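You operate a simulated robot arm through the tools that you are given. There is no shell and no other tool. Be economical: measure what you need, move in short steps, check, and stop when the job is done.

You run a simulated two-armed robot. Do the job below in one go: nothing can be reset, and whatever is moved stays where it is left.

TASK
Pick up the blue bundle from the top of the box table with one hand, pass it to the other hand and put it on the shelf under the steel table.

Only the result counts: the job must be done as asked and must still hold three seconds after the hand-in. Knocking over, shifting, dropping, spilling or breaking anything else fails it.

THE ROBOT
Two 7-joint arms with two-finger parallel grippers on one trunk, on a base that drives. Base frame: it is fixed to the floor where the robot stands at the start and does not move with it; the origin is under the middle of the robot, x ahead of it, y to its left, z up; the surface under the hand at the start is at about z = 0.8. Lengths are in m, angles in degrees, forces in N, time in s.
The left shoulder is at the start at [0.071, 0.156, 1.005], the right one opposite. Places, roughly: shelf under the steel table (18x44 cm) [0.58, 2.04, 0.22]. Payload 3.91 kg a hand.
The TCP of each hand is the grasp point between the finger pads, 0.03 m short of the fingertips. In the tool frame z runs along the fingers and y along their closing line. Largest opening 0.11 m; finger width 0.02, thickness 0.01; the body of the gripper, 0.048 by 0.112 m, starts 0.055 m behind the TCP.
Orientation is that of the tool frame in the base frame, as [roll, pitch, yaw] about the fixed x, y, z axes, in that order (R = Rz(yaw) Ry(pitch) Rx(roll)). With the fingers straight down and closing along the base's y, the tool's x points along the base's -x, its y along +y and its z along -z.

THE INTERFACE
- The arms move only by the tool arm_command. It takes "left_steps", "right_steps" or both (then of equal length, played together; a hand with none holds still); each is a list that holds one entry, the list of rows, each a list of 7 numbers: the shift along the tool's x, y, z in units of 250 mm (1.0 is 250 mm), then the turn, a rotation vector about the tool's x, y, z in units of 180 degrees (1.0 is 180 degrees), then the gripper command, from -1 (fully open) to 1 (shut), values between in proportion. In form: [[[tx, ty, tz, ax, ay, az, jaw], ...]]. A call has 1 to 12 rows; each row is the pose to reach, as a shift and turn from the pose commanded when the call began, along the tool's axes at that moment. A call with a number of a shift or a turn outside -1 to 1 is refused whole. Each row takes 0.2 s and may step no farther than 0.05 m and 8.6 degrees from the row before; otherwise, or with a gripper value out of range, the whole call is refused. Where a pose cannot be reached the arm comes as near as it can. A force on the tool above 40 N (or 10 N above the force at the start of the call, whichever is more), or a blocked arm, ends the call early, and 0.2 s more pass. The fingers move at their own pace (about 0.108 m/s each) and stop on an object; they squeeze with about 21 N. The grip force told is the motor's: it shows also when the fingers shut on nothing. Time passes only in rows, and 0.2 s behind the last, so rows that repeat a pose let the fingers close. The reply holds the time, the measured pose of the TCP, the force on the tool along the base axes, the opening and the grip force, in the units named above and with some noise, with the torque about the TCP (base axes, N m) and any sound that the robot's microphone picked up.
- Cameras (640 x 400 px; columns grow to the right, rows downward): "scene" is now at [0.1416, -0.0119, 1.2455]; the picture's right is [-0.12, -0.99, 0.00], its down [-0.45, 0.05, -0.89] and it looks along [0.89, -0.11, -0.45] (base axes); focal length 277 px, centre (320, 200). "left" rides on the left gripper at [0.072, -0.017, -0.104] in its tool frame; the picture's right is [0.23, 0.97, 0.00], its down [-0.76, 0.18, -0.62] and it looks along [-0.61, 0.14, 0.78] (tool axes); focal length 222 px, centre (320, 200). "right" rides on the right gripper at [0.072, 0.017, -0.103] in its tool frame; the picture's right is [-0.23, 0.97, 0.00], its down [-0.76, -0.18, -0.62] and it looks along [-0.61, -0.14, 0.78] (tool axes); focal length 222 px, centre (320, 200).
- camera(camera): a new picture of that camera. No time passes.
- move_column(by): slides the trunk up (or, below 0, down) by that many m; the arms and the scene camera ride with it, the base frame stays. It gives what a move gives, with no picture.
- roll_base(legs): drives the robot by 1 to 6 legs, each [ahead, left, turn to the left] in m, m and degrees, along the robot's own axes; the way and the turn of a leg run together, so that a leg with both is an arc; at most 1.5 m and 180 degrees a leg. The arms and the cameras ride along, it lands a little off, and it stops where it bumps. It gives what a move gives.
- aim_head(pan, tilt): turns the head with the scene camera to pan (to the left, within 86 degrees either way) and tilt (down, from -29 to 69), counted from straight ahead of the robot. It gives what a move gives.
- pixel_to_xyz(camera, pixels): there is no depth. For up to 12 entries [column, row, z] of the newest picture of that camera ("zoom" is the newest enlarged one), the place [x, y] in the base frame at which the ray of that pixel passes the height z, good to about 0.002 m. No time passes.
- close_up(camera, box): a new picture of the part [left, top, right, bottom] of that camera's present view, enlarged. No time passes.
- sign_off(): hands the job in; it is judged then, once.

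Work in short steps. Measure before you move; look again where a grasp or a placing could have gone wrong, and mend it. You have 80 turns and 58 pictures in all, those below and enlarged ones among them. Open the grippers and draw the arms clear of the work before you hand the job in, unless the task says otherwise; then end with one line.

The tools are called after "Call:" by a JSON object that holds its "fn" and its "kwargs". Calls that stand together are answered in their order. arm_command: Moves the arms, as the interface text tells. Its arguments: {"type":"object","properties":{"left_steps":{"type":"array","items":{"type":"array","items":{"type":"array","items":{"type":"number"}}}},"right_steps":{"type":"array","items":{"type":"array","items":{"type":"array","items":{"type":"number"}}}}},"required":[]} The other tools are called the same way: move_column (by) slides the trunk up or down; roll_base (legs) drives the base; aim_head (pan, tilt) turns the head that bears the scene camera; camera (camera) takes a picture; pixel_to_xyz (camera, pixels) gives the place at which the rays of pixels pass given heights; close_up (camera, box) takes an enlarged picture of a part of a camera's view; sign_off () hands the job in.

At the start:

```text
time: 0.0
left_tcp_pos: [0.8541, 0.2592, 1.0991]
left_tool_rot: [-180.0, 0.0, 179.9]
left_ft_force: [0.2, -0.6, 0.3]
left_torque: [0.02, 0.0, 0.0]
left_opening: 0.11
left_finger_force: 0.1
right_tcp_pos: [0.7128, -0.231, 1.1021]
right_tool_rot: [179.9, 0.0, 180.0]
right_ft_force: [0.1, 0.2, -0.3]
right_torque: [0.01, 0.02, 0.01]
right_opening: 0.1099
right_finger_force: 0.1
trunk travel left (down, up): [-0.45, 0.49]
robot x, y, heading: [0.0003, -0.0009, 0.1]
head pan, tilt: [-6.9, 26.8]
```

scene: 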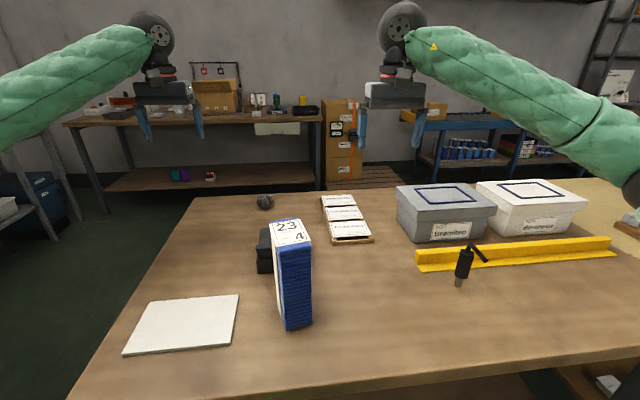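
right: 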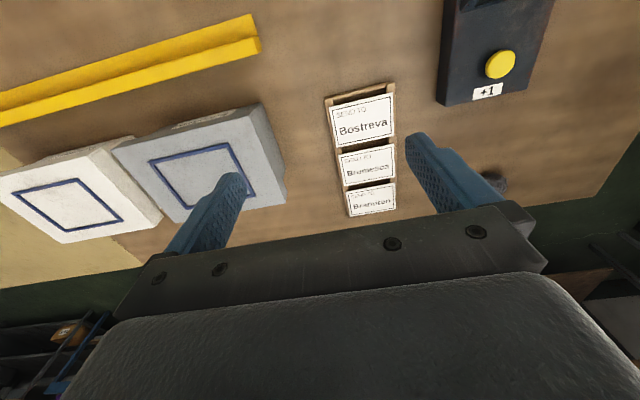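
left: 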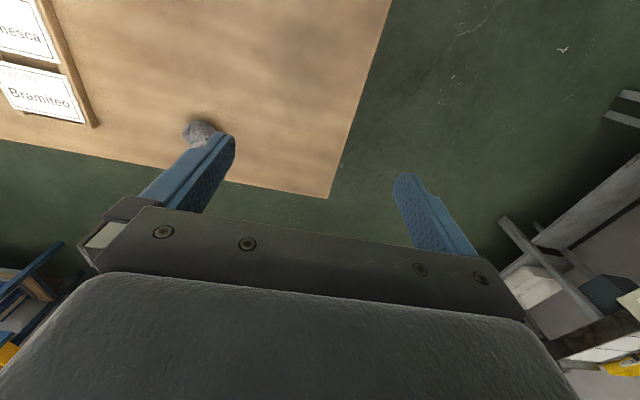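

The table in front has a blue-edged block at about (292,275) and boxes; I don't yet know which is the "box table" or where the blue bundle is. I look left first.

Call:
{"fn": "aim_head", "kwargs": {"pan": 75, "tilt": 25}}

Call:
{"fn": "camera", "kwargs": {"camera": "scene"}}

Call:
{"fn": "aim_head", "kwargs": {"pan": -75, "tilt": 25}}

Call:
{"fn": "camera", "kwargs": {"camera": "scene"}}

```text
time: 1.6
left_tcp_pos: [0.8549, 0.2609, 1.1004]
left_tool_rot: [179.9, -0.1, 180.0]
left_ft_force: [0.5, -0.9, 0.1]
left_torque: [-0.02, -0.01, 0.0]
left_opening: 0.1101
left_finger_force: 0.0
right_tcp_pos: [0.7145, -0.2311, 1.102]
right_tool_rot: [180.0, 0.0, 179.9]
right_ft_force: [-0.7, -0.5, -0.1]
right_torque: [0.01, 0.0, 0.0]
right_opening: 0.11
right_finger_force: 0.1
trunk travel left (down, up): [-0.45, 0.49]
robot x, y, heading: [0.0014, 0.0002, 0.1]
head pan, tilt: [75.0, 25.0]
```

```text
54 pictures are left
```

scene: 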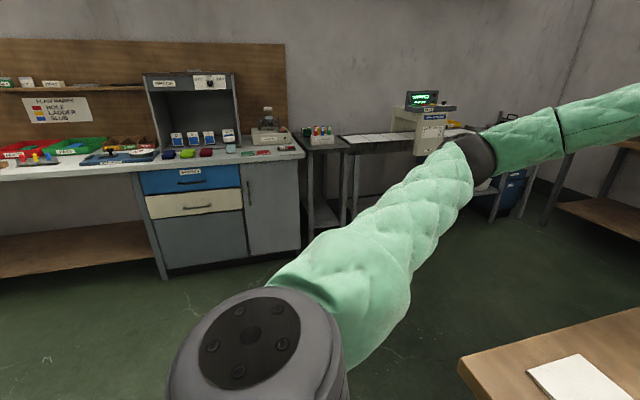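

```text
time: 3.9
left_tcp_pos: [0.8548, 0.2611, 1.0998]
left_tool_rot: [180.0, -0.1, 180.0]
left_ft_force: [0.2, 0.6, -0.2]
left_torque: [0.02, 0.02, 0.01]
left_opening: 0.11
left_finger_force: 0.2
right_tcp_pos: [0.7144, -0.2316, 1.1036]
right_tool_rot: [-180.0, 0.0, 179.9]
right_ft_force: [0.3, 0.5, 0.4]
right_torque: [-0.04, -0.01, -0.02]
right_opening: 0.11
right_finger_force: 0.1
trunk travel left (down, up): [-0.45, 0.49]
robot x, y, heading: [0.0018, -0.0012, -0.2]
head pan, tilt: [-75.0, 25.0]
```

```text
53 pictures are left
```

scene: 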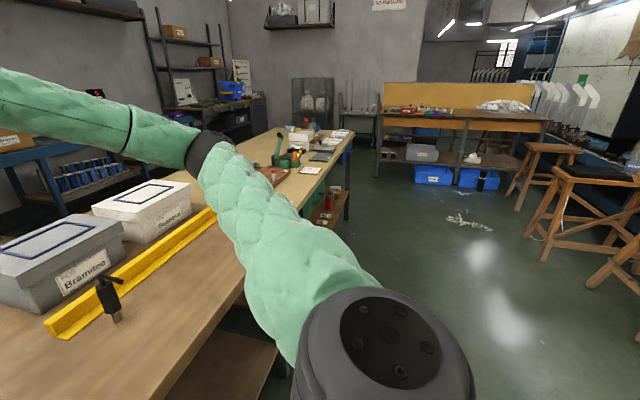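

The steel table is the small one at (322,140) in the left view, with its shelf at about (322,215). I turn the head to the blue block on the front table and enlarge it.

Call:
{"fn": "aim_head", "kwargs": {"pan": 0, "tilt": 35}}

Call:
{"fn": "camera", "kwargs": {"camera": "scene"}}

Call:
{"fn": "close_up", "kwargs": {"camera": "scene", "box": [200, 140, 360, 300]}}

```text
time: 5.4
left_tcp_pos: [0.854, 0.26, 1.0987]
left_tool_rot: [180.0, 0.1, 180.0]
left_ft_force: [-0.7, -0.1, 0.0]
left_torque: [-0.01, 0.0, 0.01]
left_opening: 0.1099
left_finger_force: 0.1
right_tcp_pos: [0.7134, -0.2323, 1.1022]
right_tool_rot: [-180.0, 0.1, -180.0]
right_ft_force: [1.0, 0.6, 0.3]
right_torque: [0.02, -0.02, 0.01]
right_opening: 0.1104
right_finger_force: 0.1
trunk travel left (down, up): [-0.45, 0.49]
robot x, y, heading: [0.0047, 0.0008, 0.1]
head pan, tilt: [0.0, 35.0]
```

```text
52 pictures are left
```

scene: 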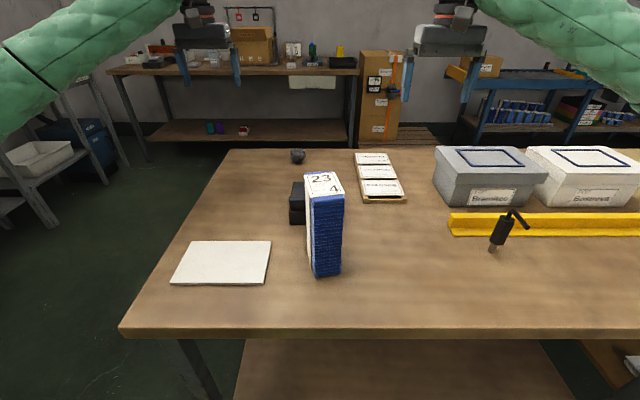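

```text
2.50 times, centred on (280, 220) of scene
```

zoom: 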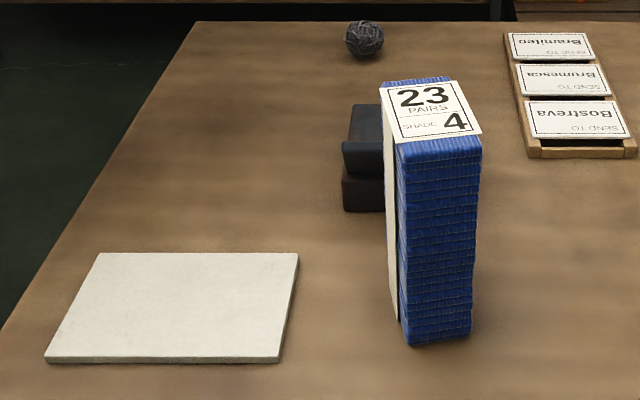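

The bundle is a tall strapped blue stack (base about (314,277)-(341,273), top about (305..342,172..205)), with a black stamp thing behind it to the left. I measure these at table height and candidate heights.

Call:
{"fn": "pixel_to_xyz", "kwargs": {"camera": "zoom", "pixels": [[408, 345, 0.8], [471, 337, 0.8], [398, 318, 0.8], [400, 146, 0.98], [481, 136, 0.98], [455, 79, 0.98], [381, 88, 0.98], [400, 146, 1.0], [481, 136, 1.0], [455, 79, 1.0], [381, 88, 1.0], [346, 208, 0.8]]}}

Call:
{"fn": "camera", "kwargs": {"camera": "right"}}

```text
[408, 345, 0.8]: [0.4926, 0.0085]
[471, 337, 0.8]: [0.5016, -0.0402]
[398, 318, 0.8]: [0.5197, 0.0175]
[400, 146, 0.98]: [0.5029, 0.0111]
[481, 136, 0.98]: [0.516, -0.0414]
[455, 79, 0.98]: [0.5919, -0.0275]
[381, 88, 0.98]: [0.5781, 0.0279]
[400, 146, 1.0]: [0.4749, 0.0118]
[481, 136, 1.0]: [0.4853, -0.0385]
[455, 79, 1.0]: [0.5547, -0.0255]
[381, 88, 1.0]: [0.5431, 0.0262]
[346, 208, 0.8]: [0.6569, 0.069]
```

```text
50 pictures are left
```

right: 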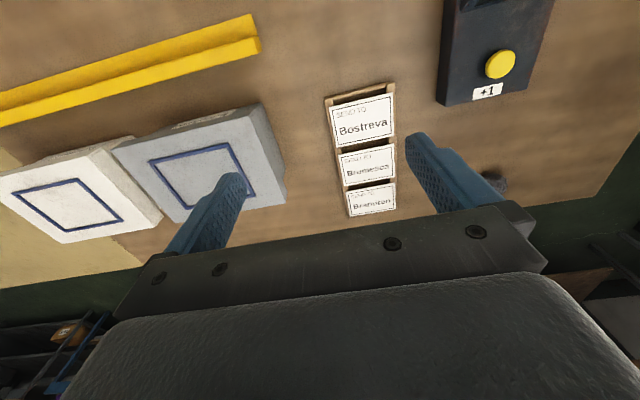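

The bundle is about 5 × 7.5 × 19 cm, turned about 11°, centred near (0.535, -0.008), top z ≈ 0.987. Before choosing grips, I look closely at the steel table.

Call:
{"fn": "aim_head", "kwargs": {"pan": 80, "tilt": 25}}

Call:
{"fn": "close_up", "kwargs": {"camera": "scene", "box": [270, 90, 470, 250]}}

```text
time: 6.9
left_tcp_pos: [0.8543, 0.2604, 1.0984]
left_tool_rot: [180.0, 0.0, -179.9]
left_ft_force: [0.1, 0.0, 0.4]
left_torque: [0.0, -0.02, -0.01]
left_opening: 0.11
left_finger_force: 0.0
right_tcp_pos: [0.7132, -0.2315, 1.1028]
right_tool_rot: [-180.0, 0.0, -179.9]
right_ft_force: [-0.9, -0.3, -0.4]
right_torque: [-0.04, 0.0, 0.02]
right_opening: 0.1102
right_finger_force: 0.0
trunk travel left (down, up): [-0.45, 0.49]
robot x, y, heading: [-0.0001, -0.0008, 0.0]
head pan, tilt: [80.0, 25.0]
```

```text
2.50 times, centred on (370, 170) of scene
```

zoom: 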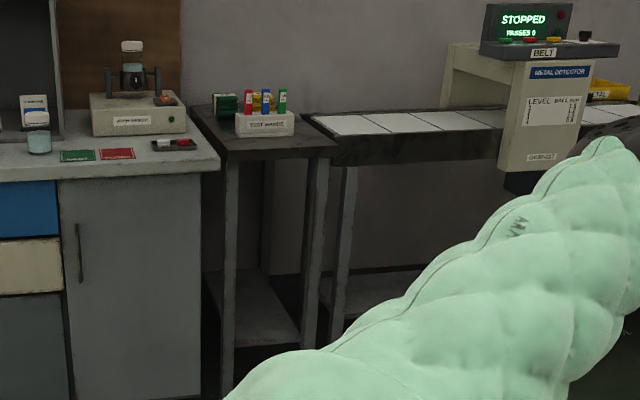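

The narrow table with "test wands" has a shelf between its legs; I check its coordinates against the given [0.58, 2.04, 0.22].

Call:
{"fn": "pixel_to_xyz", "kwargs": {"camera": "zoom", "pixels": [[232, 347, 0.22], [300, 343, 0.22], [268, 272, 0.22], [225, 160, 0.8], [337, 152, 0.8], [190, 107, 0.8], [225, 398, 0.0], [228, 165, 0.75], [335, 158, 0.75]]}}

Call:
{"fn": "aim_head", "kwargs": {"pan": 80, "tilt": 45}}

Call:
{"fn": "camera", "kwargs": {"camera": "scene"}}

```text
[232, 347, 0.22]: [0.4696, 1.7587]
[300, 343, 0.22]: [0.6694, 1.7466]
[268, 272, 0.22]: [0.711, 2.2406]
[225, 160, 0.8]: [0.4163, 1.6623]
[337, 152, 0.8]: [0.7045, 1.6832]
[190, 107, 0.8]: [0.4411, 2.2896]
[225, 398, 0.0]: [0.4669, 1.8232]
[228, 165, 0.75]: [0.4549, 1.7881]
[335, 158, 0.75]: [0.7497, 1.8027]
```

```text
time: 7.7
left_tcp_pos: [0.8548, 0.2604, 1.0989]
left_tool_rot: [180.0, 0.0, -180.0]
left_ft_force: [0.4, 0.3, 0.2]
left_torque: [0.05, 0.03, 0.02]
left_opening: 0.11
left_finger_force: 0.1
right_tcp_pos: [0.7127, -0.2324, 1.1021]
right_tool_rot: [-180.0, -0.1, 180.0]
right_ft_force: [-0.4, -0.3, 0.2]
right_torque: [-0.01, 0.03, 0.01]
right_opening: 0.1101
right_finger_force: 0.1
trunk travel left (down, up): [-0.45, 0.49]
robot x, y, heading: [0.0025, 0.0001, -0.2]
head pan, tilt: [80.0, 45.0]
```

```text
48 pictures are left
```

scene: 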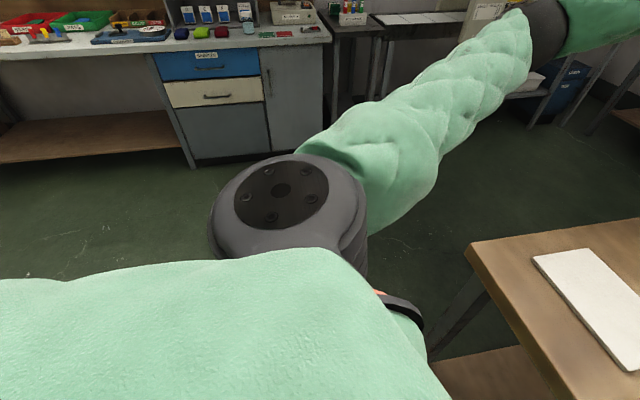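

The shelf lies at x 0.47–0.69, y 1.75–2.24 and is open at the front. Plan: the left hand picks from above, the right hand takes the lower half with a forward-tilted tool, then drive over and place it standing. First I move the left hand toward the bundle at clear height.

Call:
{"fn": "arm_command", "kwargs": {"left_steps": [[[0.12, -0.1, 0, 0, 0, -0.008, -1], [0.24, -0.2, 0, 0, 0, -0.016, -1], [0.36, -0.3, 0, 0, 0, -0.024, -1], [0.48, -0.4, 0, 0, 0, -0.032, -1], [0.6, -0.5, 0, 0, 0, -0.04, -1], [0.72, -0.6, 0, 0, 0, -0.048, -1], [0.84, -0.7, 0, 0, 0, -0.056, -1], [0.96, -0.8, 0, 0, 0, -0.061, -1]]]}}

Call:
{"fn": "aim_head", "kwargs": {"pan": 0, "tilt": 40}}

Call:
{"fn": "camera", "kwargs": {"camera": "left"}}

Call:
{"fn": "camera", "kwargs": {"camera": "scene"}}

```text
time: 9.5
left_tcp_pos: [0.6151, 0.0608, 1.0988]
left_tool_rot: [-180.0, 0.0, -168.8]
left_ft_force: [0.1, 0.3, -0.6]
left_torque: [0.03, 0.06, 0.0]
left_opening: 0.1099
left_finger_force: 0.2
right_tcp_pos: [0.7131, -0.2323, 1.1018]
right_tool_rot: [-179.9, 0.0, 180.0]
right_ft_force: [0.9, 0.0, -0.3]
right_torque: [0.03, -0.04, -0.01]
right_opening: 0.11
right_finger_force: 0.1
trunk travel left (down, up): [-0.45, 0.49]
robot x, y, heading: [0.0027, -0.0026, -0.2]
head pan, tilt: [80.0, 45.0]
```

```text
time: 11.1
left_tcp_pos: [0.6158, 0.0599, 1.0996]
left_tool_rot: [-179.9, 0.0, -169.0]
left_ft_force: [-0.3, 0.3, -0.3]
left_torque: [0.03, -0.01, 0.03]
left_opening: 0.1099
left_finger_force: 0.0
right_tcp_pos: [0.7128, -0.2322, 1.1031]
right_tool_rot: [180.0, 0.0, 180.0]
right_ft_force: [-0.5, 0.4, 0.0]
right_torque: [0.01, -0.01, -0.02]
right_opening: 0.1099
right_finger_force: 0.0
trunk travel left (down, up): [-0.45, 0.49]
robot x, y, heading: [0.002, -0.0001, 0.1]
head pan, tilt: [0.0, 40.0]
```

```text
47 pictures are left
```

left: 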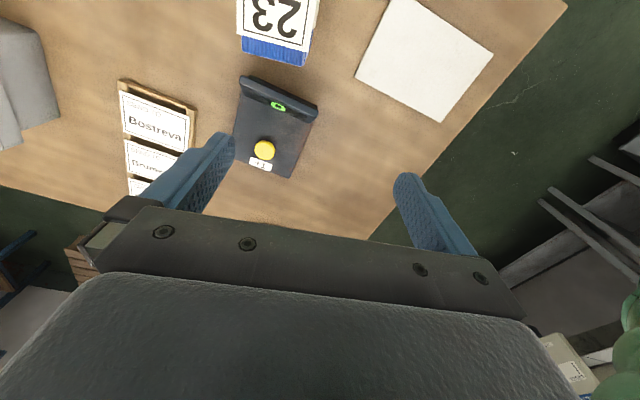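

```text
46 pictures are left
```

scene: 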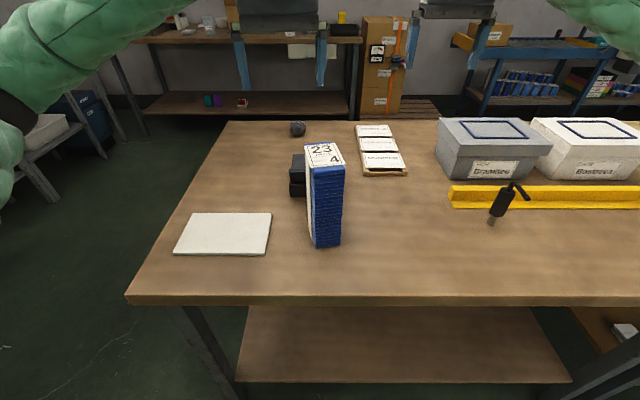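

The left camera shows the bundle's far top edge at about (241,36)–(309,52). I cross-check its position and height with both views.

Call:
{"fn": "pixel_to_xyz", "kwargs": {"camera": "left", "pixels": [[241, 36, 0.985], [309, 52, 0.985], [241, 36, 0.975], [309, 52, 0.975], [241, 36, 0.995], [309, 52, 0.995]]}}

Call:
{"fn": "pixel_to_xyz", "kwargs": {"camera": "scene", "pixels": [[314, 247, 0.8], [340, 243, 0.8], [312, 168, 0.985], [344, 164, 0.985], [334, 142, 0.985], [305, 144, 0.985]]}}

```text
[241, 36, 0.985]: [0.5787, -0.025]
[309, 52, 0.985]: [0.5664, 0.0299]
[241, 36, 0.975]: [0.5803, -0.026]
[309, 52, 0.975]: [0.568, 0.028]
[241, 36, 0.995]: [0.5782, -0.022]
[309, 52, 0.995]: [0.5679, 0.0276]
```

```text
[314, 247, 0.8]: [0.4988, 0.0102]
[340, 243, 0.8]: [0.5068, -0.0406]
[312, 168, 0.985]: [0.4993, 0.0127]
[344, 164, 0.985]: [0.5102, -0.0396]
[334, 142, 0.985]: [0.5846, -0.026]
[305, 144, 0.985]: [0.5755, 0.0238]
```

Both views agree: centre (0.539, -0.007), width 5.2 cm, top 0.985. I move over it, then descend, stopping with the fingertips just above the top to check.

Call:
{"fn": "arm_command", "kwargs": {"left_steps": [[[0.12, -0.07, 0, 0, 0, 0, -1], [0.24, -0.14, 0, 0, 0, 0, -1], [0.352, -0.204, 0, 0, 0, 0, -1], [0.352, -0.204, 0.15, 0, 0, 0, -1], [0.352, -0.204, 0.28, 0, 0, 0, -1], [0.352, -0.204, 0.28, 0, 0, 0, -1]]]}}

Call:
{"fn": "camera", "kwargs": {"camera": "left"}}

Call:
{"fn": "camera", "kwargs": {"camera": "scene"}}

```text
time: 12.5
left_tcp_pos: [0.5377, -0.0062, 1.0303]
left_tool_rot: [179.9, 0.1, -169.0]
left_ft_force: [-0.7, -0.1, 0.2]
left_torque: [-0.01, -0.03, -0.03]
left_opening: 0.1101
left_finger_force: 0.1
right_tcp_pos: [0.7138, -0.2321, 1.1033]
right_tool_rot: [-180.0, 0.1, -180.0]
right_ft_force: [-0.2, 0.2, -0.1]
right_torque: [0.03, 0.0, 0.0]
right_opening: 0.11
right_finger_force: 0.1
trunk travel left (down, up): [-0.45, 0.49]
robot x, y, heading: [-0.0029, -0.0015, -0.0]
head pan, tilt: [0.0, 40.0]
```

```text
45 pictures are left
```

left: 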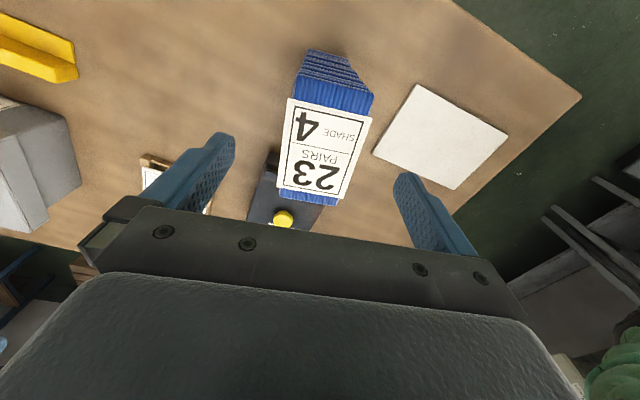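

```text
44 pictures are left
```

scene: 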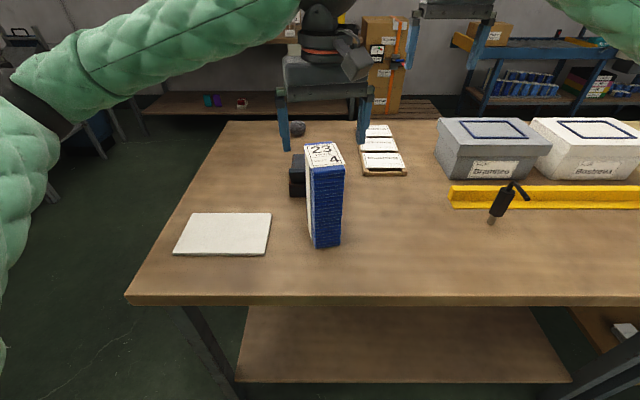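

The bundle's top is centred between the fingers (282–372 between tips at ~230 and ~397). I descend 7.5 cm and close.

Call:
{"fn": "arm_command", "kwargs": {"left_steps": [[[0, 0, 0.15, 0, 0, 0, -1], [0, 0, 0.3, 0, 0, 0, -1], [0, 0, 0.3, 0, 0, 0, 0], [0, 0, 0.3, 0, 0, 0, 1], [0, 0, 0.3, 0, 0, 0, 1], [0, 0, 0.3, 0, 0, 0, 1]]]}}

Call:
{"fn": "camera", "kwargs": {"camera": "scene"}}

```text
time: 13.9
left_tcp_pos: [0.5371, -0.0086, 0.9551]
left_tool_rot: [180.0, 0.0, -168.9]
left_ft_force: [-0.4, 3.2, 0.3]
left_torque: [0.34, -0.21, 0.11]
left_opening: 0.0558
left_finger_force: 20.7
right_tcp_pos: [0.713, -0.2311, 1.1025]
right_tool_rot: [-180.0, 0.0, -180.0]
right_ft_force: [0.9, 0.1, 0.2]
right_torque: [-0.02, -0.02, 0.0]
right_opening: 0.11
right_finger_force: 0.1
trunk travel left (down, up): [-0.45, 0.49]
robot x, y, heading: [0.0002, -0.0004, 0.3]
head pan, tilt: [0.0, 40.0]
```

```text
43 pictures are left
```

scene: 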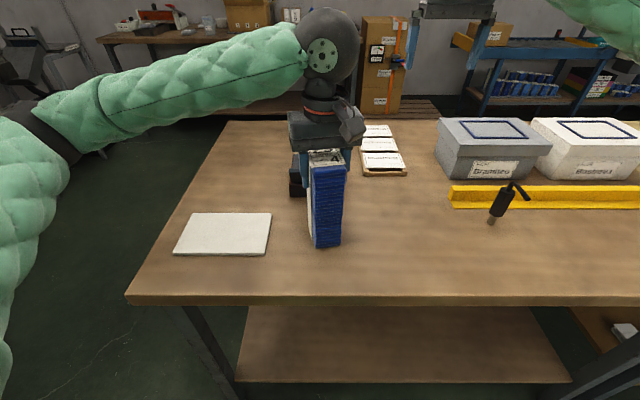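

The fingers stopped on the bundle at 5.6 cm with 20.7 N. I lift it straight up 18 cm gently.

Call:
{"fn": "arm_command", "kwargs": {"left_steps": [[[0, 0, -0.04, 0, 0, 0, 1], [0, 0, -0.12, 0, 0, 0, 1], [0, 0, -0.22, 0, 0, 0, 1], [0, 0, -0.34, 0, 0, 0, 1], [0, 0, -0.46, 0, 0, 0, 1], [0, 0, -0.58, 0, 0, 0, 1], [0, 0, -0.68, 0, 0, 0, 1], [0, 0, -0.72, 0, 0, 0, 1], [0, 0, -0.72, 0, 0, 0, 1]]]}}

Call:
{"fn": "camera", "kwargs": {"camera": "scene"}}

```text
time: 15.9
left_tcp_pos: [0.5378, -0.006, 1.1348]
left_tool_rot: [-179.9, 0.0, -169.0]
left_ft_force: [0.6, 0.3, -5.2]
left_torque: [0.0, 0.05, -0.02]
left_opening: 0.0559
left_finger_force: 21.0
right_tcp_pos: [0.7136, -0.2323, 1.1024]
right_tool_rot: [-179.9, 0.0, 180.0]
right_ft_force: [-0.1, 0.4, 0.3]
right_torque: [0.0, 0.0, 0.02]
right_opening: 0.1101
right_finger_force: 0.0
trunk travel left (down, up): [-0.45, 0.49]
robot x, y, heading: [-0.0018, -0.0013, 0.1]
head pan, tilt: [0.0, 40.0]
```

```text
42 pictures are left
```

scene: 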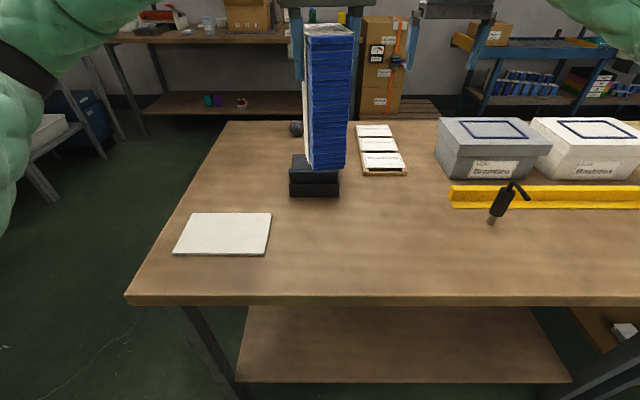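

The bundle is held (about 0.5 kg, bottom at z ≈ 0.98). I carry it 18 cm forward with the left hand, and move the right hand back, slightly down and turned 11° for the handover.

Call:
{"fn": "arm_command", "kwargs": {"left_steps": [[[-0.12, 0, 0, 0, 0, 0, 1], [-0.26, 0, 0, 0, 0, 0, 1], [-0.4, 0, 0, 0, 0, 0, 1], [-0.54, 0, 0, 0, 0, 0, 1], [-0.66, 0, 0, 0, 0, 0, 1], [-0.72, 0, 0, 0, 0, 0, 1], [-0.72, 0, 0, 0, 0, 0, 1]]], "right_steps": [[[0.1, -0.01, 0.03, 0, 0, -0.01, -1], [0.2, -0.02, 0.06, 0, 0, -0.02, -1], [0.3, -0.03, 0.09, 0, 0, -0.03, -1], [0.4, -0.03, 0.12, 0, 0, -0.04, -1], [0.48, -0.03, 0.15, 0, 0, -0.05, -1], [0.532, -0.032, 0.168, 0, 0, -0.061, -1], [0.532, -0.032, 0.168, 0, 0, -0.061, -1]]]}}

```text
time: 17.5
left_tcp_pos: [0.7144, 0.0289, 1.1331]
left_tool_rot: [179.9, 0.0, -169.0]
left_ft_force: [0.1, 0.3, -5.8]
left_torque: [0.02, 0.02, -0.01]
left_opening: 0.0558
left_finger_force: 20.9
right_tcp_pos: [0.581, -0.2404, 1.0586]
right_tool_rot: [-180.0, 0.0, -168.9]
right_ft_force: [-0.5, -0.1, -0.6]
right_torque: [-0.01, 0.0, -0.01]
right_opening: 0.11
right_finger_force: 0.0
trunk travel left (down, up): [-0.45, 0.49]
robot x, y, heading: [0.0034, -0.0007, -0.1]
head pan, tilt: [0.0, 40.0]
```

Both are in place. Now I tilt the right tool 60° forward about its y axis on the spot.

Call:
{"fn": "arm_command", "kwargs": {"right_steps": [[[0, 0, 0, 0, -0.04, 0, -1], [0, 0, 0, 0, -0.08, 0, -1], [0, 0, 0, 0, -0.12, 0, -1], [0, 0, 0, 0, -0.16, 0, -1], [0, 0, 0, 0, -0.2, 0, -1], [0, 0, 0, 0, -0.24, 0, -1], [0, 0, 0, 0, -0.28, 0, -1], [0, 0, 0, 0, -0.32, 0, -1], [0, 0, 0, 0, -0.3333, 0, -1], [0, 0, 0, 0, -0.3333, 0, -1]]]}}

Call:
{"fn": "camera", "kwargs": {"camera": "scene"}}

Call:
{"fn": "camera", "kwargs": {"camera": "right"}}

```text
time: 19.7
left_tcp_pos: [0.713, 0.0285, 1.1339]
left_tool_rot: [179.9, -0.1, -168.9]
left_ft_force: [0.3, 0.0, -4.6]
left_torque: [-0.01, 0.02, 0.03]
left_opening: 0.056
left_finger_force: 20.9
right_tcp_pos: [0.5944, -0.2414, 1.0653]
right_tool_rot: [-180.0, 60.1, -169.0]
right_ft_force: [-0.1, 0.9, -0.1]
right_torque: [-0.01, 0.02, 0.01]
right_opening: 0.1101
right_finger_force: 0.0
right hand out of reach, approached as far as the arm can: row 8, 9, 10
trunk travel left (down, up): [-0.45, 0.49]
robot x, y, heading: [-0.0029, -0.0015, -0.1]
head pan, tilt: [0.0, 40.0]
```

```text
41 pictures are left
```

scene: 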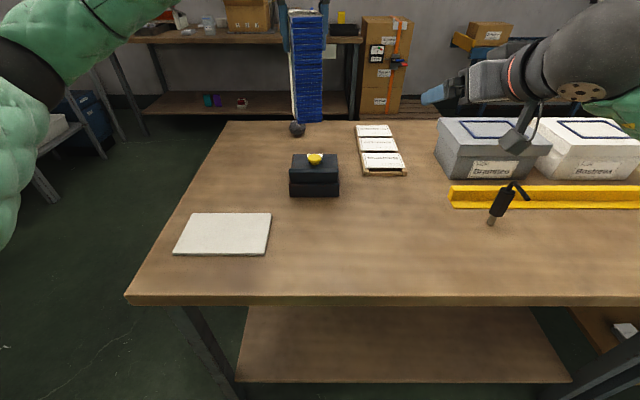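

```text
40 pictures are left
```

right: 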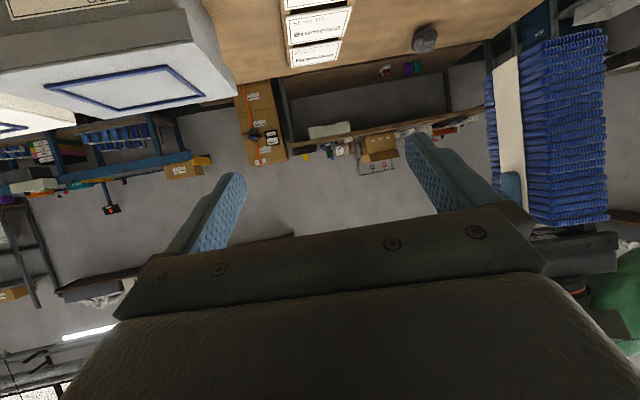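

The tilt is reached but the hand is at its inner reach limit. I move the bundle farther out with the left hand (to about x = 0.84) and bring the right hand forward and toward the middle.

Call:
{"fn": "arm_command", "kwargs": {"left_steps": [[[-0.1, -0.045, 0, 0, 0, 0, 1], [-0.2, -0.09, 0, 0, 0, 0, 1], [-0.3, -0.135, 0, 0, 0, 0, 1], [-0.4, -0.18, 0, 0, 0, 0, 1], [-0.487, -0.218, 0, 0, 0, 0, 1], [-0.487, -0.218, 0, 0, 0, 0, 1]]], "right_steps": [[[-0.05, 0.093, 0.1, 0, 0, 0, -1], [-0.1, 0.186, 0.2, 0, 0, 0, -1], [-0.15, 0.279, 0.3, 0, 0, 0, -1], [-0.2, 0.372, 0.4, 0, 0, 0, -1], [-0.248, 0.465, 0.503, 0, 0, 0, -1], [-0.248, 0.465, 0.503, 0, 0, 0, -1]]]}}

Call:
{"fn": "aim_head", "kwargs": {"pan": 0, "tilt": 20}}

Call:
{"fn": "camera", "kwargs": {"camera": "scene"}}

Call:
{"fn": "camera", "kwargs": {"camera": "right"}}

```text
time: 21.1
left_tcp_pos: [0.843, -0.0004, 1.1359]
left_tool_rot: [-179.9, 0.0, -169.0]
left_ft_force: [-0.3, 0.4, -5.5]
left_torque: [-0.04, -0.01, -0.02]
left_opening: 0.0558
left_finger_force: 21.3
right_tcp_pos: [0.7078, -0.1015, 1.0548]
right_tool_rot: [179.8, 60.0, -169.1]
right_ft_force: [0.1, -0.1, -0.7]
right_torque: [-0.02, 0.03, -0.02]
right_opening: 0.1098
right_finger_force: 0.0
trunk travel left (down, up): [-0.45, 0.49]
robot x, y, heading: [-0.0004, -0.002, 0.2]
head pan, tilt: [0.0, 40.0]
```

```text
time: 21.9
left_tcp_pos: [0.8433, 0.0001, 1.1355]
left_tool_rot: [-179.9, -0.1, -169.0]
left_ft_force: [-0.2, 1.1, -4.4]
left_torque: [0.02, 0.02, 0.03]
left_opening: 0.0558
left_finger_force: 21.2
right_tcp_pos: [0.7094, -0.1002, 1.0548]
right_tool_rot: [179.9, 60.0, -169.0]
right_ft_force: [-0.5, -0.4, -0.6]
right_torque: [0.01, 0.01, -0.05]
right_opening: 0.1102
right_finger_force: 0.0
trunk travel left (down, up): [-0.45, 0.49]
robot x, y, heading: [0.0034, 0.001, 0.0]
head pan, tilt: [0.0, 20.0]
```

```text
39 pictures are left
```

scene: 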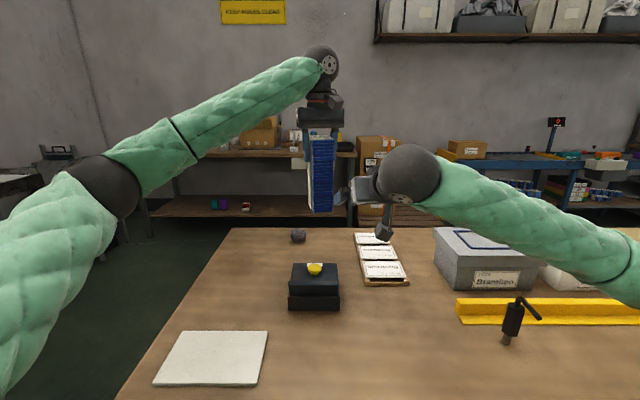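

```text
38 pictures are left
```

right: 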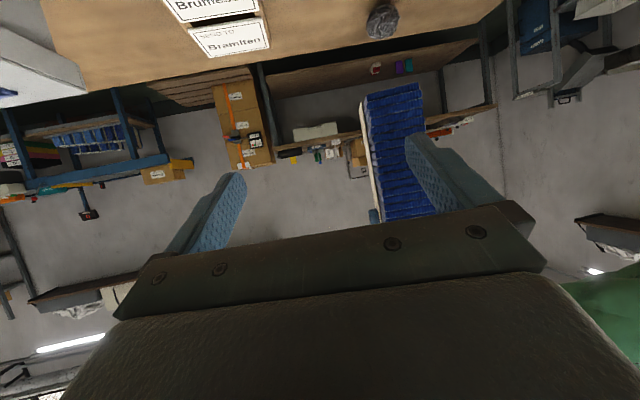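

The right hand is level with the lower half of the bundle. I centre it sideways (7.2 cm) and advance half-way, then look.

Call:
{"fn": "arm_command", "kwargs": {"right_steps": [[[0, 0.15, 0, 0, 0, 0, -1], [0, 0.29, 0, 0, 0, 0, -1], [-0.07, 0.29, 0.121, 0, 0, 0, -1], [-0.14, 0.29, 0.2425, 0, 0, 0, -1], [-0.14, 0.29, 0.2425, 0, 0, 0, -1]]]}}

Call:
{"fn": "camera", "kwargs": {"camera": "right"}}

Call:
{"fn": "close_up", "kwargs": {"camera": "scene", "box": [240, 60, 460, 250]}}

```text
time: 23.1
left_tcp_pos: [0.8435, -0.001, 1.1356]
left_tool_rot: [-179.9, -0.1, -169.0]
left_ft_force: [-0.1, -0.9, -5.1]
left_torque: [-0.01, 0.03, -0.02]
left_opening: 0.0558
left_finger_force: 21.0
right_tcp_pos: [0.7642, -0.0181, 1.0583]
right_tool_rot: [179.9, 59.9, -169.0]
right_ft_force: [0.1, -0.4, -0.3]
right_torque: [0.0, 0.0, 0.0]
right_opening: 0.1102
right_finger_force: 0.0
trunk travel left (down, up): [-0.45, 0.49]
robot x, y, heading: [0.0021, 0.0021, -0.0]
head pan, tilt: [0.0, 20.0]
```

```text
37 pictures are left
```

right: 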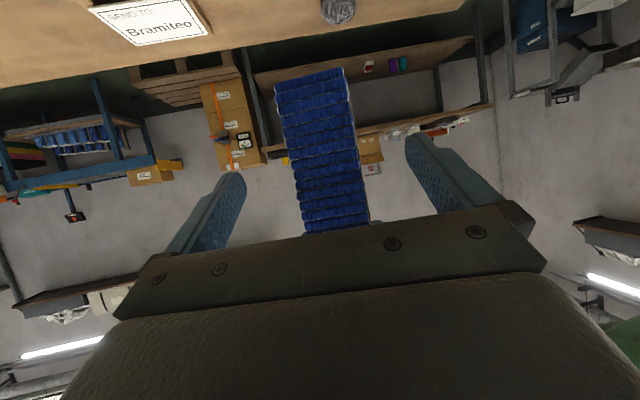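

```text
2.11 times, centred on (350, 155) of scene
```

zoom: 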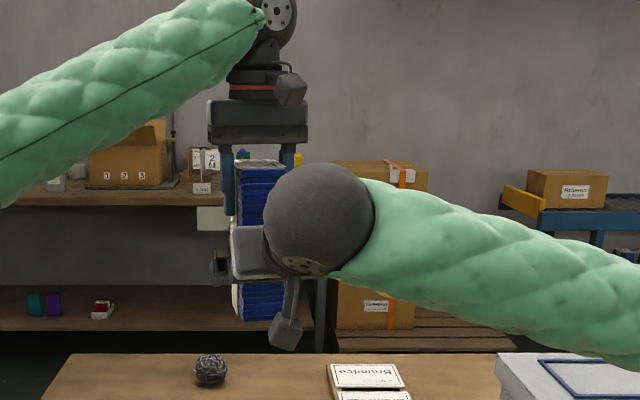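

The bundle (300–365) is centred between the right fingers, with no conflict above. I advance the last 7 cm.

Call:
{"fn": "arm_command", "kwargs": {"right_steps": [[[-0.05, 0.005, 0.087, 0, 0, 0, -1], [-0.1, 0.01, 0.173, 0, 0, 0, -1], [-0.14, 0.01, 0.2425, 0, 0, 0, -1], [-0.14, 0.01, 0.2425, 0, 0, 0, -1]]]}}

Call:
{"fn": "camera", "kwargs": {"camera": "right"}}

Call:
{"fn": "camera", "kwargs": {"camera": "left"}}

```text
time: 24.1
left_tcp_pos: [0.8444, 0.0015, 1.1351]
left_tool_rot: [179.9, -0.1, -168.9]
left_ft_force: [27.3, 6.1, -2.6]
left_torque: [0.02, -0.15, -0.01]
left_opening: 0.0559
left_finger_force: 21.4
right_tcp_pos: [0.8328, -0.0021, 1.0557]
right_tool_rot: [-179.9, 59.9, -168.9]
right_ft_force: [-27.2, -4.8, -1.8]
right_torque: [0.37, -1.92, 0.01]
right_opening: 0.11
right_finger_force: 0.2
trunk travel left (down, up): [-0.45, 0.49]
robot x, y, heading: [0.0038, 0.0009, 0.1]
head pan, tilt: [0.0, 20.0]
```

```text
35 pictures are left
```

right: 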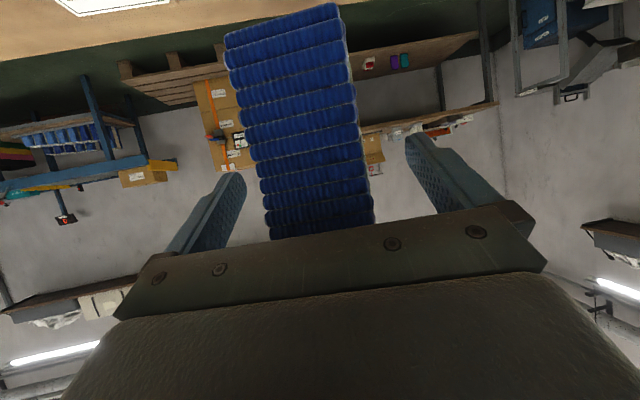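

```text
34 pictures are left
```

left: 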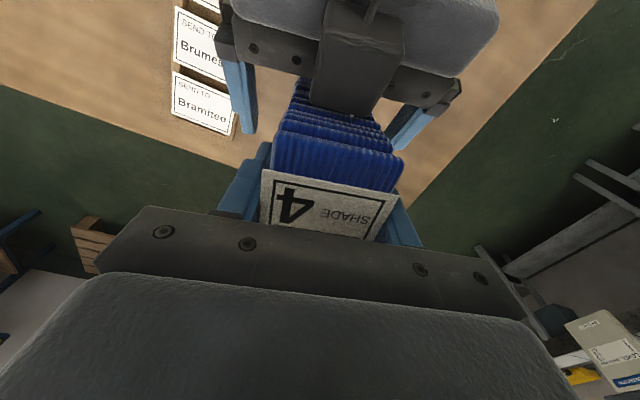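

The right gripper's body presses on the bundle (27 N), so I'm about a centimetre too deep. I back off 1.2 cm and check the forces.

Call:
{"fn": "arm_command", "kwargs": {"right_steps": [[[0.012, 0, -0.021, 0, 0, 0, -1], [0.024, 0, -0.042, 0, 0, 0, -1], [0.024, 0, -0.042, 0, 0, 0, -1]]]}}

Call:
{"fn": "camera", "kwargs": {"camera": "right"}}

```text
time: 24.9
left_tcp_pos: [0.844, -0.0004, 1.1344]
left_tool_rot: [-180.0, -0.1, -169.0]
left_ft_force: [1.0, 0.2, -5.8]
left_torque: [0.02, 0.08, 0.0]
left_opening: 0.056
left_finger_force: 20.9
right_tcp_pos: [0.8213, -0.0019, 1.0549]
right_tool_rot: [-179.9, 59.9, -169.0]
right_ft_force: [0.8, 0.4, 0.1]
right_torque: [-0.03, 0.02, -0.02]
right_opening: 0.1098
right_finger_force: 0.0
trunk travel left (down, up): [-0.45, 0.49]
robot x, y, heading: [0.0022, 0.0027, 0.3]
head pan, tilt: [0.0, 20.0]
```

```text
33 pictures are left
```

right: 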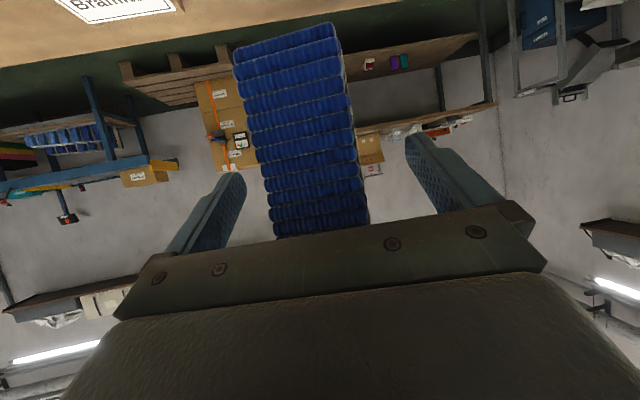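

The forces are gone and the fingers straddle the bundle. I shift 3 mm to centre, then close the right gripper while the left keeps holding.

Call:
{"fn": "arm_command", "kwargs": {"right_steps": [[[0, -0.011, 0, 0, 0, 0, -1], [0, -0.011, 0, 0, 0, 0, -0.3], [0, -0.011, 0, 0, 0, 0, 1], [0, -0.011, 0, 0, 0, 0, 1], [0, -0.011, 0, 0, 0, 0, 1], [0, -0.011, 0, 0, 0, 0, 1]]]}}

Call:
{"fn": "camera", "kwargs": {"camera": "right"}}

```text
time: 26.3
left_tcp_pos: [0.8438, 0.0, 1.1345]
left_tool_rot: [-180.0, -0.1, -168.9]
left_ft_force: [0.3, -1.9, -6.2]
left_torque: [-0.09, -0.12, 0.02]
left_opening: 0.056
left_finger_force: 21.1
right_tcp_pos: [0.8189, -0.0041, 1.056]
right_tool_rot: [180.0, 60.0, -169.0]
right_ft_force: [-0.3, 1.3, -0.2]
right_torque: [-0.07, 0.08, 0.04]
right_opening: 0.0559
right_finger_force: 20.9
trunk travel left (down, up): [-0.45, 0.49]
robot x, y, heading: [-0.0004, 0.002, 0.0]
head pan, tilt: [0.0, 20.0]
```

```text
32 pictures are left
```

right: 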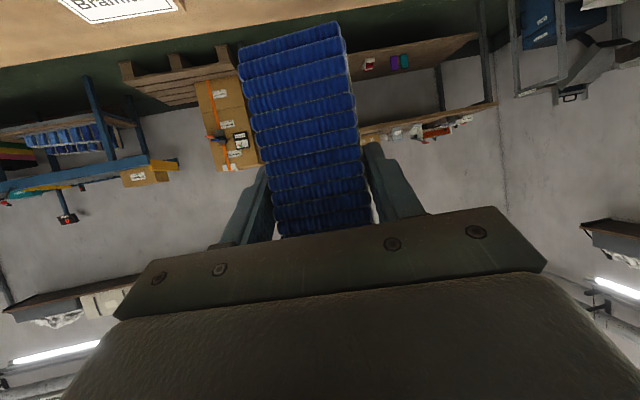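

The right hand grips firmly at 5.6 cm with 20.9 N. I open the left hand and rise straight up 12 cm once it is open.

Call:
{"fn": "arm_command", "kwargs": {"left_steps": [[[0, 0, 0, 0, 0, 0, 0.3], [0, 0, 0, 0, 0, 0, -0.5], [0, 0, 0, 0, 0, 0, -1], [0, 0, 0, 0, 0, 0, -1], [0, 0, -0.1, 0, 0, 0, -1], [0, 0, -0.25, 0, 0, 0, -1], [0, 0, -0.4, 0, 0, 0, -1], [0, 0, -0.52, 0, 0, 0, -1]]]}}

Call:
{"fn": "camera", "kwargs": {"camera": "scene"}}

```text
time: 28.1
left_tcp_pos: [0.8471, 0.0023, 1.2652]
left_tool_rot: [180.0, -0.1, -169.0]
left_ft_force: [0.1, -0.1, -0.3]
left_torque: [0.02, 0.03, 0.02]
left_opening: 0.1102
left_finger_force: 0.1
right_tcp_pos: [0.8201, -0.0052, 1.0563]
right_tool_rot: [-180.0, 60.0, -169.0]
right_ft_force: [-0.3, -0.1, 0.8]
right_torque: [-0.07, 0.17, -0.01]
right_opening: 0.0561
right_finger_force: 20.4
trunk travel left (down, up): [-0.45, 0.49]
robot x, y, heading: [-0.0007, 0.0043, 0.1]
head pan, tilt: [0.0, 20.0]
```

```text
31 pictures are left
```

scene: 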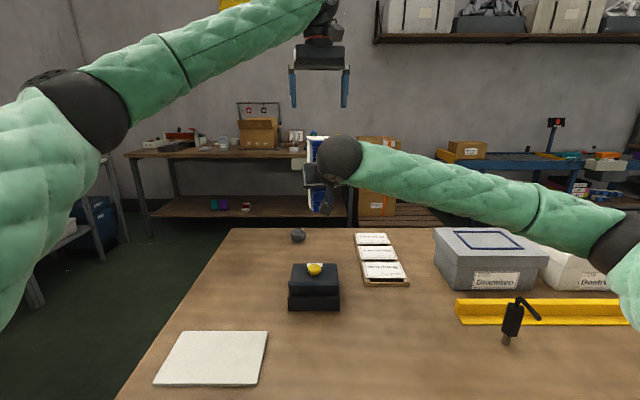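

The bundle hangs in the right hand (seen at (318,155)–(316,200) behind its wrist), and the left is free. I draw the left hand away to the left side first.

Call:
{"fn": "arm_command", "kwargs": {"left_steps": [[[0.08, 0.16, -0.02, 0, 0, 0, -1], [0.17, 0.32, -0.04, 0, 0, 0, -1], [0.26, 0.48, -0.06, 0, 0, 0, -1], [0.36, 0.64, -0.08, 0, 0, 0, -1], [0.46, 0.8, -0.1, 0, 0, 0, -1], [0.57, 0.96, -0.12, 0, 0, 0, -1]]]}}

Call:
{"fn": "arm_command", "kwargs": {"left_steps": [[[0.08, 0.16, 0, 0, 0, 0, -1], [0.17, 0.32, 0, 0, 0, 0, -1], [0.26, 0.48, 0, 0, 0, 0, -1], [0.36, 0.64, 0, 0, 0, 0, -1], [0.46, 0.8, 0, 0, 0, 0, -1], [0.57, 0.96, 0, 0, 0, 0, -1]]], "right_steps": [[[0.0, 0, -0.04, 0, 0, 0, 1], [0.01, 0, -0.12, 0, 0, 0, 1], [0.015, 0, -0.22, 0, 0, 0, 1], [0.02, 0, -0.32, 0, 0, 0, 1], [0.027, 0, -0.41, 0, 0, 0, 1], [0.027, 0, -0.446, 0, 0, 0, 1]]]}}

Call:
{"fn": "camera", "kwargs": {"camera": "right"}}

Call:
{"fn": "camera", "kwargs": {"camera": "scene"}}

```text
time: 29.5
left_tcp_pos: [0.6586, 0.2101, 1.2928]
left_tool_rot: [-180.0, 0.0, -169.1]
left_ft_force: [-0.7, 1.3, 0.4]
left_torque: [-0.02, -0.03, 0.03]
left_opening: 0.1101
left_finger_force: 0.0
right_tcp_pos: [0.8178, -0.0042, 1.0556]
right_tool_rot: [-179.8, 60.1, -168.9]
right_ft_force: [0.0, -0.2, -0.9]
right_torque: [-0.03, 0.17, -0.03]
right_opening: 0.0559
right_finger_force: 20.7
trunk travel left (down, up): [-0.45, 0.49]
robot x, y, heading: [-0.0012, -0.0022, 0.2]
head pan, tilt: [0.0, 20.0]
```

```text
time: 30.9
left_tcp_pos: [0.4693, 0.4169, 1.2934]
left_tool_rot: [-180.0, 0.0, -169.2]
left_ft_force: [-1.2, 0.9, -0.5]
left_torque: [-0.02, 0.01, -0.01]
left_opening: 0.1101
left_finger_force: 0.1
right_tcp_pos: [0.7204, -0.0242, 1.1086]
right_tool_rot: [-179.8, 60.0, -168.9]
right_ft_force: [-0.9, -0.6, -4.1]
right_torque: [-0.08, 0.16, 0.01]
right_opening: 0.0561
right_finger_force: 20.6
trunk travel left (down, up): [-0.45, 0.49]
robot x, y, heading: [-0.001, -0.0031, -0.2]
head pan, tilt: [0.0, 20.0]
```

```text
30 pictures are left
```

right: 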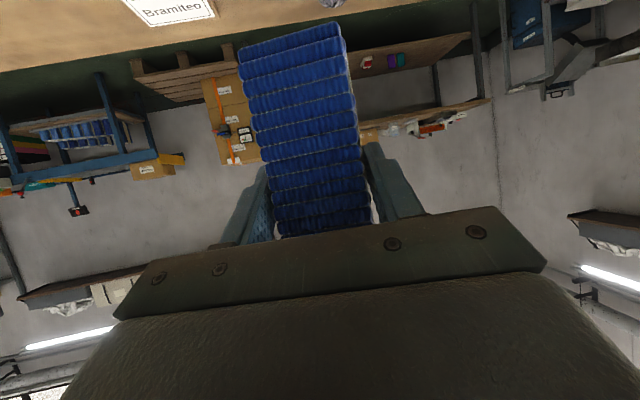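

```text
29 pictures are left
```

scene: 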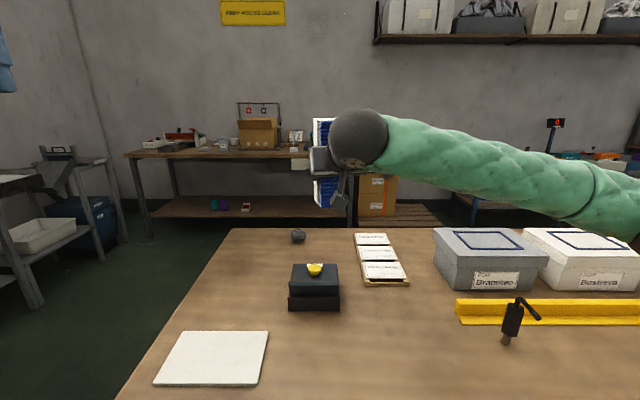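

The right hand now bears the weight (4–5 N) and the bundle sits well. I tuck the left hand farther back and aside for the drive.

Call:
{"fn": "arm_command", "kwargs": {"left_steps": [[[0.12, 0.11, 0, 0, 0, 0, -1], [0.25, 0.22, 0, 0, 0, 0, -1], [0.38, 0.33, 0, 0, 0, 0, -1], [0.51, 0.44, 0, 0, 0, 0, -1], [0.64, 0.56, 0, 0, 0, 0, -1], [0.763, 0.68, 0, 0, 0, 0, -1]]]}}

Call:
{"fn": "aim_head", "kwargs": {"pan": 86, "tilt": 20}}

Call:
{"fn": "camera", "kwargs": {"camera": "scene"}}

```text
time: 32.3
left_tcp_pos: [0.3783, 0.3901, 1.2357]
left_tool_rot: [-179.9, -0.1, -169.0]
left_ft_force: [0.6, -1.2, -0.7]
left_torque: [0.02, -0.03, 0.05]
left_opening: 0.1101
left_finger_force: 0.1
left hand out of reach, approached as far as the arm can: row 1, 2, 3, 4, 5, 6
right_tcp_pos: [0.7225, -0.0245, 1.1068]
right_tool_rot: [180.0, 59.8, -168.9]
right_ft_force: [-0.3, -0.3, -6.0]
right_torque: [-0.04, 0.19, 0.0]
right_opening: 0.0557
right_finger_force: 20.9
trunk travel left (down, up): [-0.45, 0.49]
robot x, y, heading: [-0.0001, -0.0026, -0.2]
head pan, tilt: [0.0, 20.0]
```

```text
time: 33.9
left_tcp_pos: [0.3775, 0.3912, 1.235]
left_tool_rot: [-179.9, 0.0, -169.0]
left_ft_force: [-0.2, 0.9, -0.4]
left_torque: [0.03, 0.02, -0.02]
left_opening: 0.11
left_finger_force: 0.1
right_tcp_pos: [0.7215, -0.0246, 1.1065]
right_tool_rot: [-180.0, 59.9, -168.9]
right_ft_force: [-0.2, -0.5, -5.1]
right_torque: [-0.02, 0.16, 0.01]
right_opening: 0.0559
right_finger_force: 21.1
trunk travel left (down, up): [-0.45, 0.49]
robot x, y, heading: [0.0018, -0.0014, -0.0]
head pan, tilt: [85.9, 20.0]
```

```text
28 pictures are left
```

scene: 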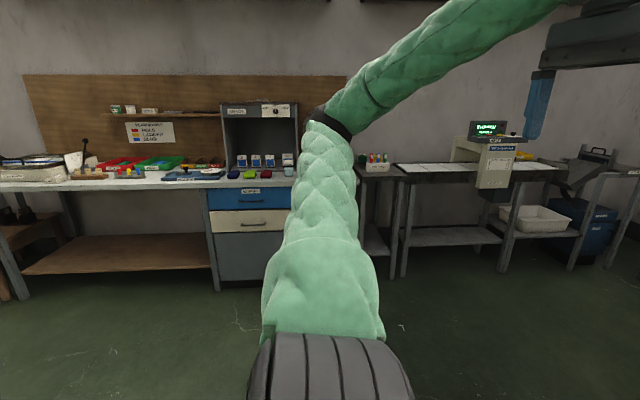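

The left arm is folded beside the body and the floor to the left is clear up to the bench. I slide left 0.6 m and then turn 79° left.

Call:
{"fn": "roll_base", "kwargs": {"legs": [[0, 0.6, 0], [0, 0, 79]]}}

Call:
{"fn": "aim_head", "kwargs": {"pan": 0, "tilt": 30}}

Call:
{"fn": "camera", "kwargs": {"camera": "scene"}}

```text
time: 40.7
left_tcp_pos: [-0.2962, 1.0575, 1.2352]
left_tool_rot: [-179.9, 0.0, -91.4]
left_ft_force: [0.8, -0.6, -0.1]
left_torque: [-0.01, -0.02, -0.01]
left_opening: 0.1098
left_finger_force: 0.0
right_tcp_pos: [0.1835, 1.3049, 1.1071]
right_tool_rot: [180.0, 60.0, -91.5]
right_ft_force: [0.8, 1.3, 0.1]
right_torque: [0.01, -0.01, 0.02]
right_opening: 0.0
right_finger_force: 21.2
trunk travel left (down, up): [-0.45, 0.49]
robot x, y, heading: [0.0031, 0.6077, 77.4]
head pan, tilt: [85.9, 20.0]
```

```text
time: 42.3
left_tcp_pos: [-0.2957, 1.0591, 1.2349]
left_tool_rot: [-179.9, 0.0, -91.3]
left_ft_force: [-0.2, 0.1, -0.3]
left_torque: [0.0, 0.01, 0.02]
left_opening: 0.11
left_finger_force: 0.1
right_tcp_pos: [0.1842, 1.3043, 1.1067]
right_tool_rot: [-180.0, 59.9, -91.4]
right_ft_force: [0.0, 0.4, -0.2]
right_torque: [0.04, 0.0, -0.02]
right_opening: 0.0
right_finger_force: 20.9
trunk travel left (down, up): [-0.45, 0.49]
robot x, y, heading: [0.0044, 0.6085, 77.0]
head pan, tilt: [0.0, 30.0]
```

```text
27 pictures are left
```

scene: 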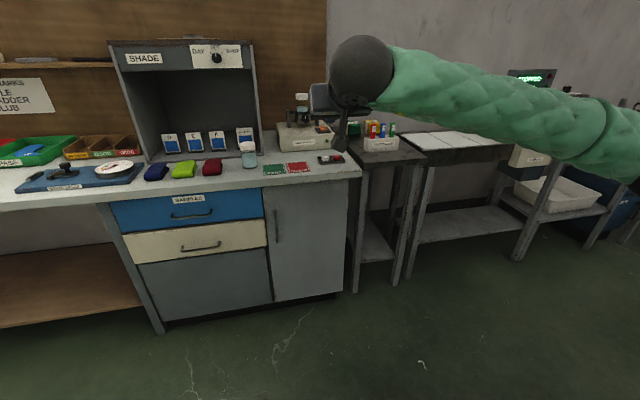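

The right gripper reads 0.0 opening: the bundle slipped out during the drive. I look for it on the floor and toward the table on the right.

Call:
{"fn": "aim_head", "kwargs": {"pan": -60, "tilt": 40}}

Call:
{"fn": "camera", "kwargs": {"camera": "scene"}}

Call:
{"fn": "aim_head", "kwargs": {"pan": 0, "tilt": 65}}

Call:
{"fn": "camera", "kwargs": {"camera": "scene"}}

```text
time: 43.6
left_tcp_pos: [-0.2962, 1.0577, 1.235]
left_tool_rot: [-179.9, -0.1, -91.5]
left_ft_force: [0.1, 0.1, 0.8]
left_torque: [-0.02, -0.02, 0.01]
left_opening: 0.11
left_finger_force: 0.0
right_tcp_pos: [0.1839, 1.3047, 1.1071]
right_tool_rot: [-180.0, 60.0, -91.4]
right_ft_force: [-0.6, 0.2, 0.3]
right_torque: [-0.01, 0.02, 0.02]
right_opening: 0.0
right_finger_force: 20.8
trunk travel left (down, up): [-0.45, 0.49]
robot x, y, heading: [0.0052, 0.6058, 77.8]
head pan, tilt: [-60.0, 40.0]
```

```text
26 pictures are left
```

scene: 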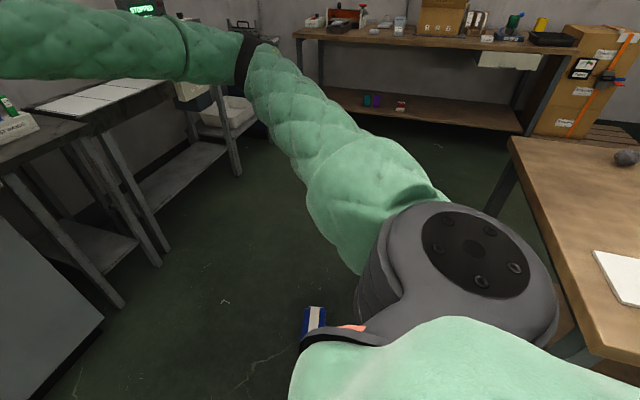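

```text
time: 44.9
left_tcp_pos: [-0.2958, 1.0581, 1.2352]
left_tool_rot: [-179.9, 0.0, -91.4]
left_ft_force: [1.1, 0.2, 0.1]
left_torque: [-0.03, -0.05, 0.03]
left_opening: 0.1102
left_finger_force: 0.0
right_tcp_pos: [0.1831, 1.3052, 1.1083]
right_tool_rot: [-180.0, 60.0, -91.4]
right_ft_force: [0.8, 0.7, -0.3]
right_torque: [-0.02, 0.03, 0.0]
right_opening: 0.0
right_finger_force: 21.1
trunk travel left (down, up): [-0.45, 0.49]
robot x, y, heading: [0.0052, 0.605, 77.5]
head pan, tilt: [0.0, 65.0]
```

```text
25 pictures are left
```

scene: 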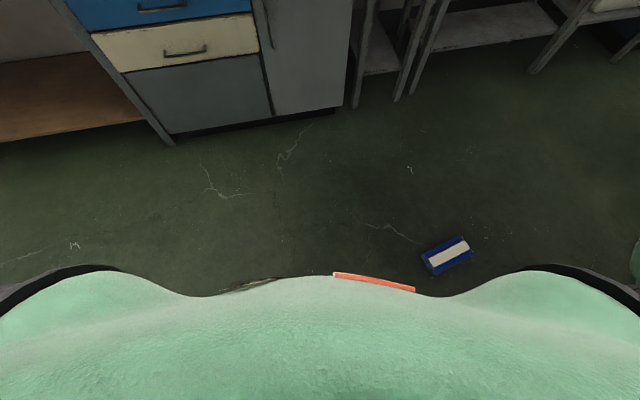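

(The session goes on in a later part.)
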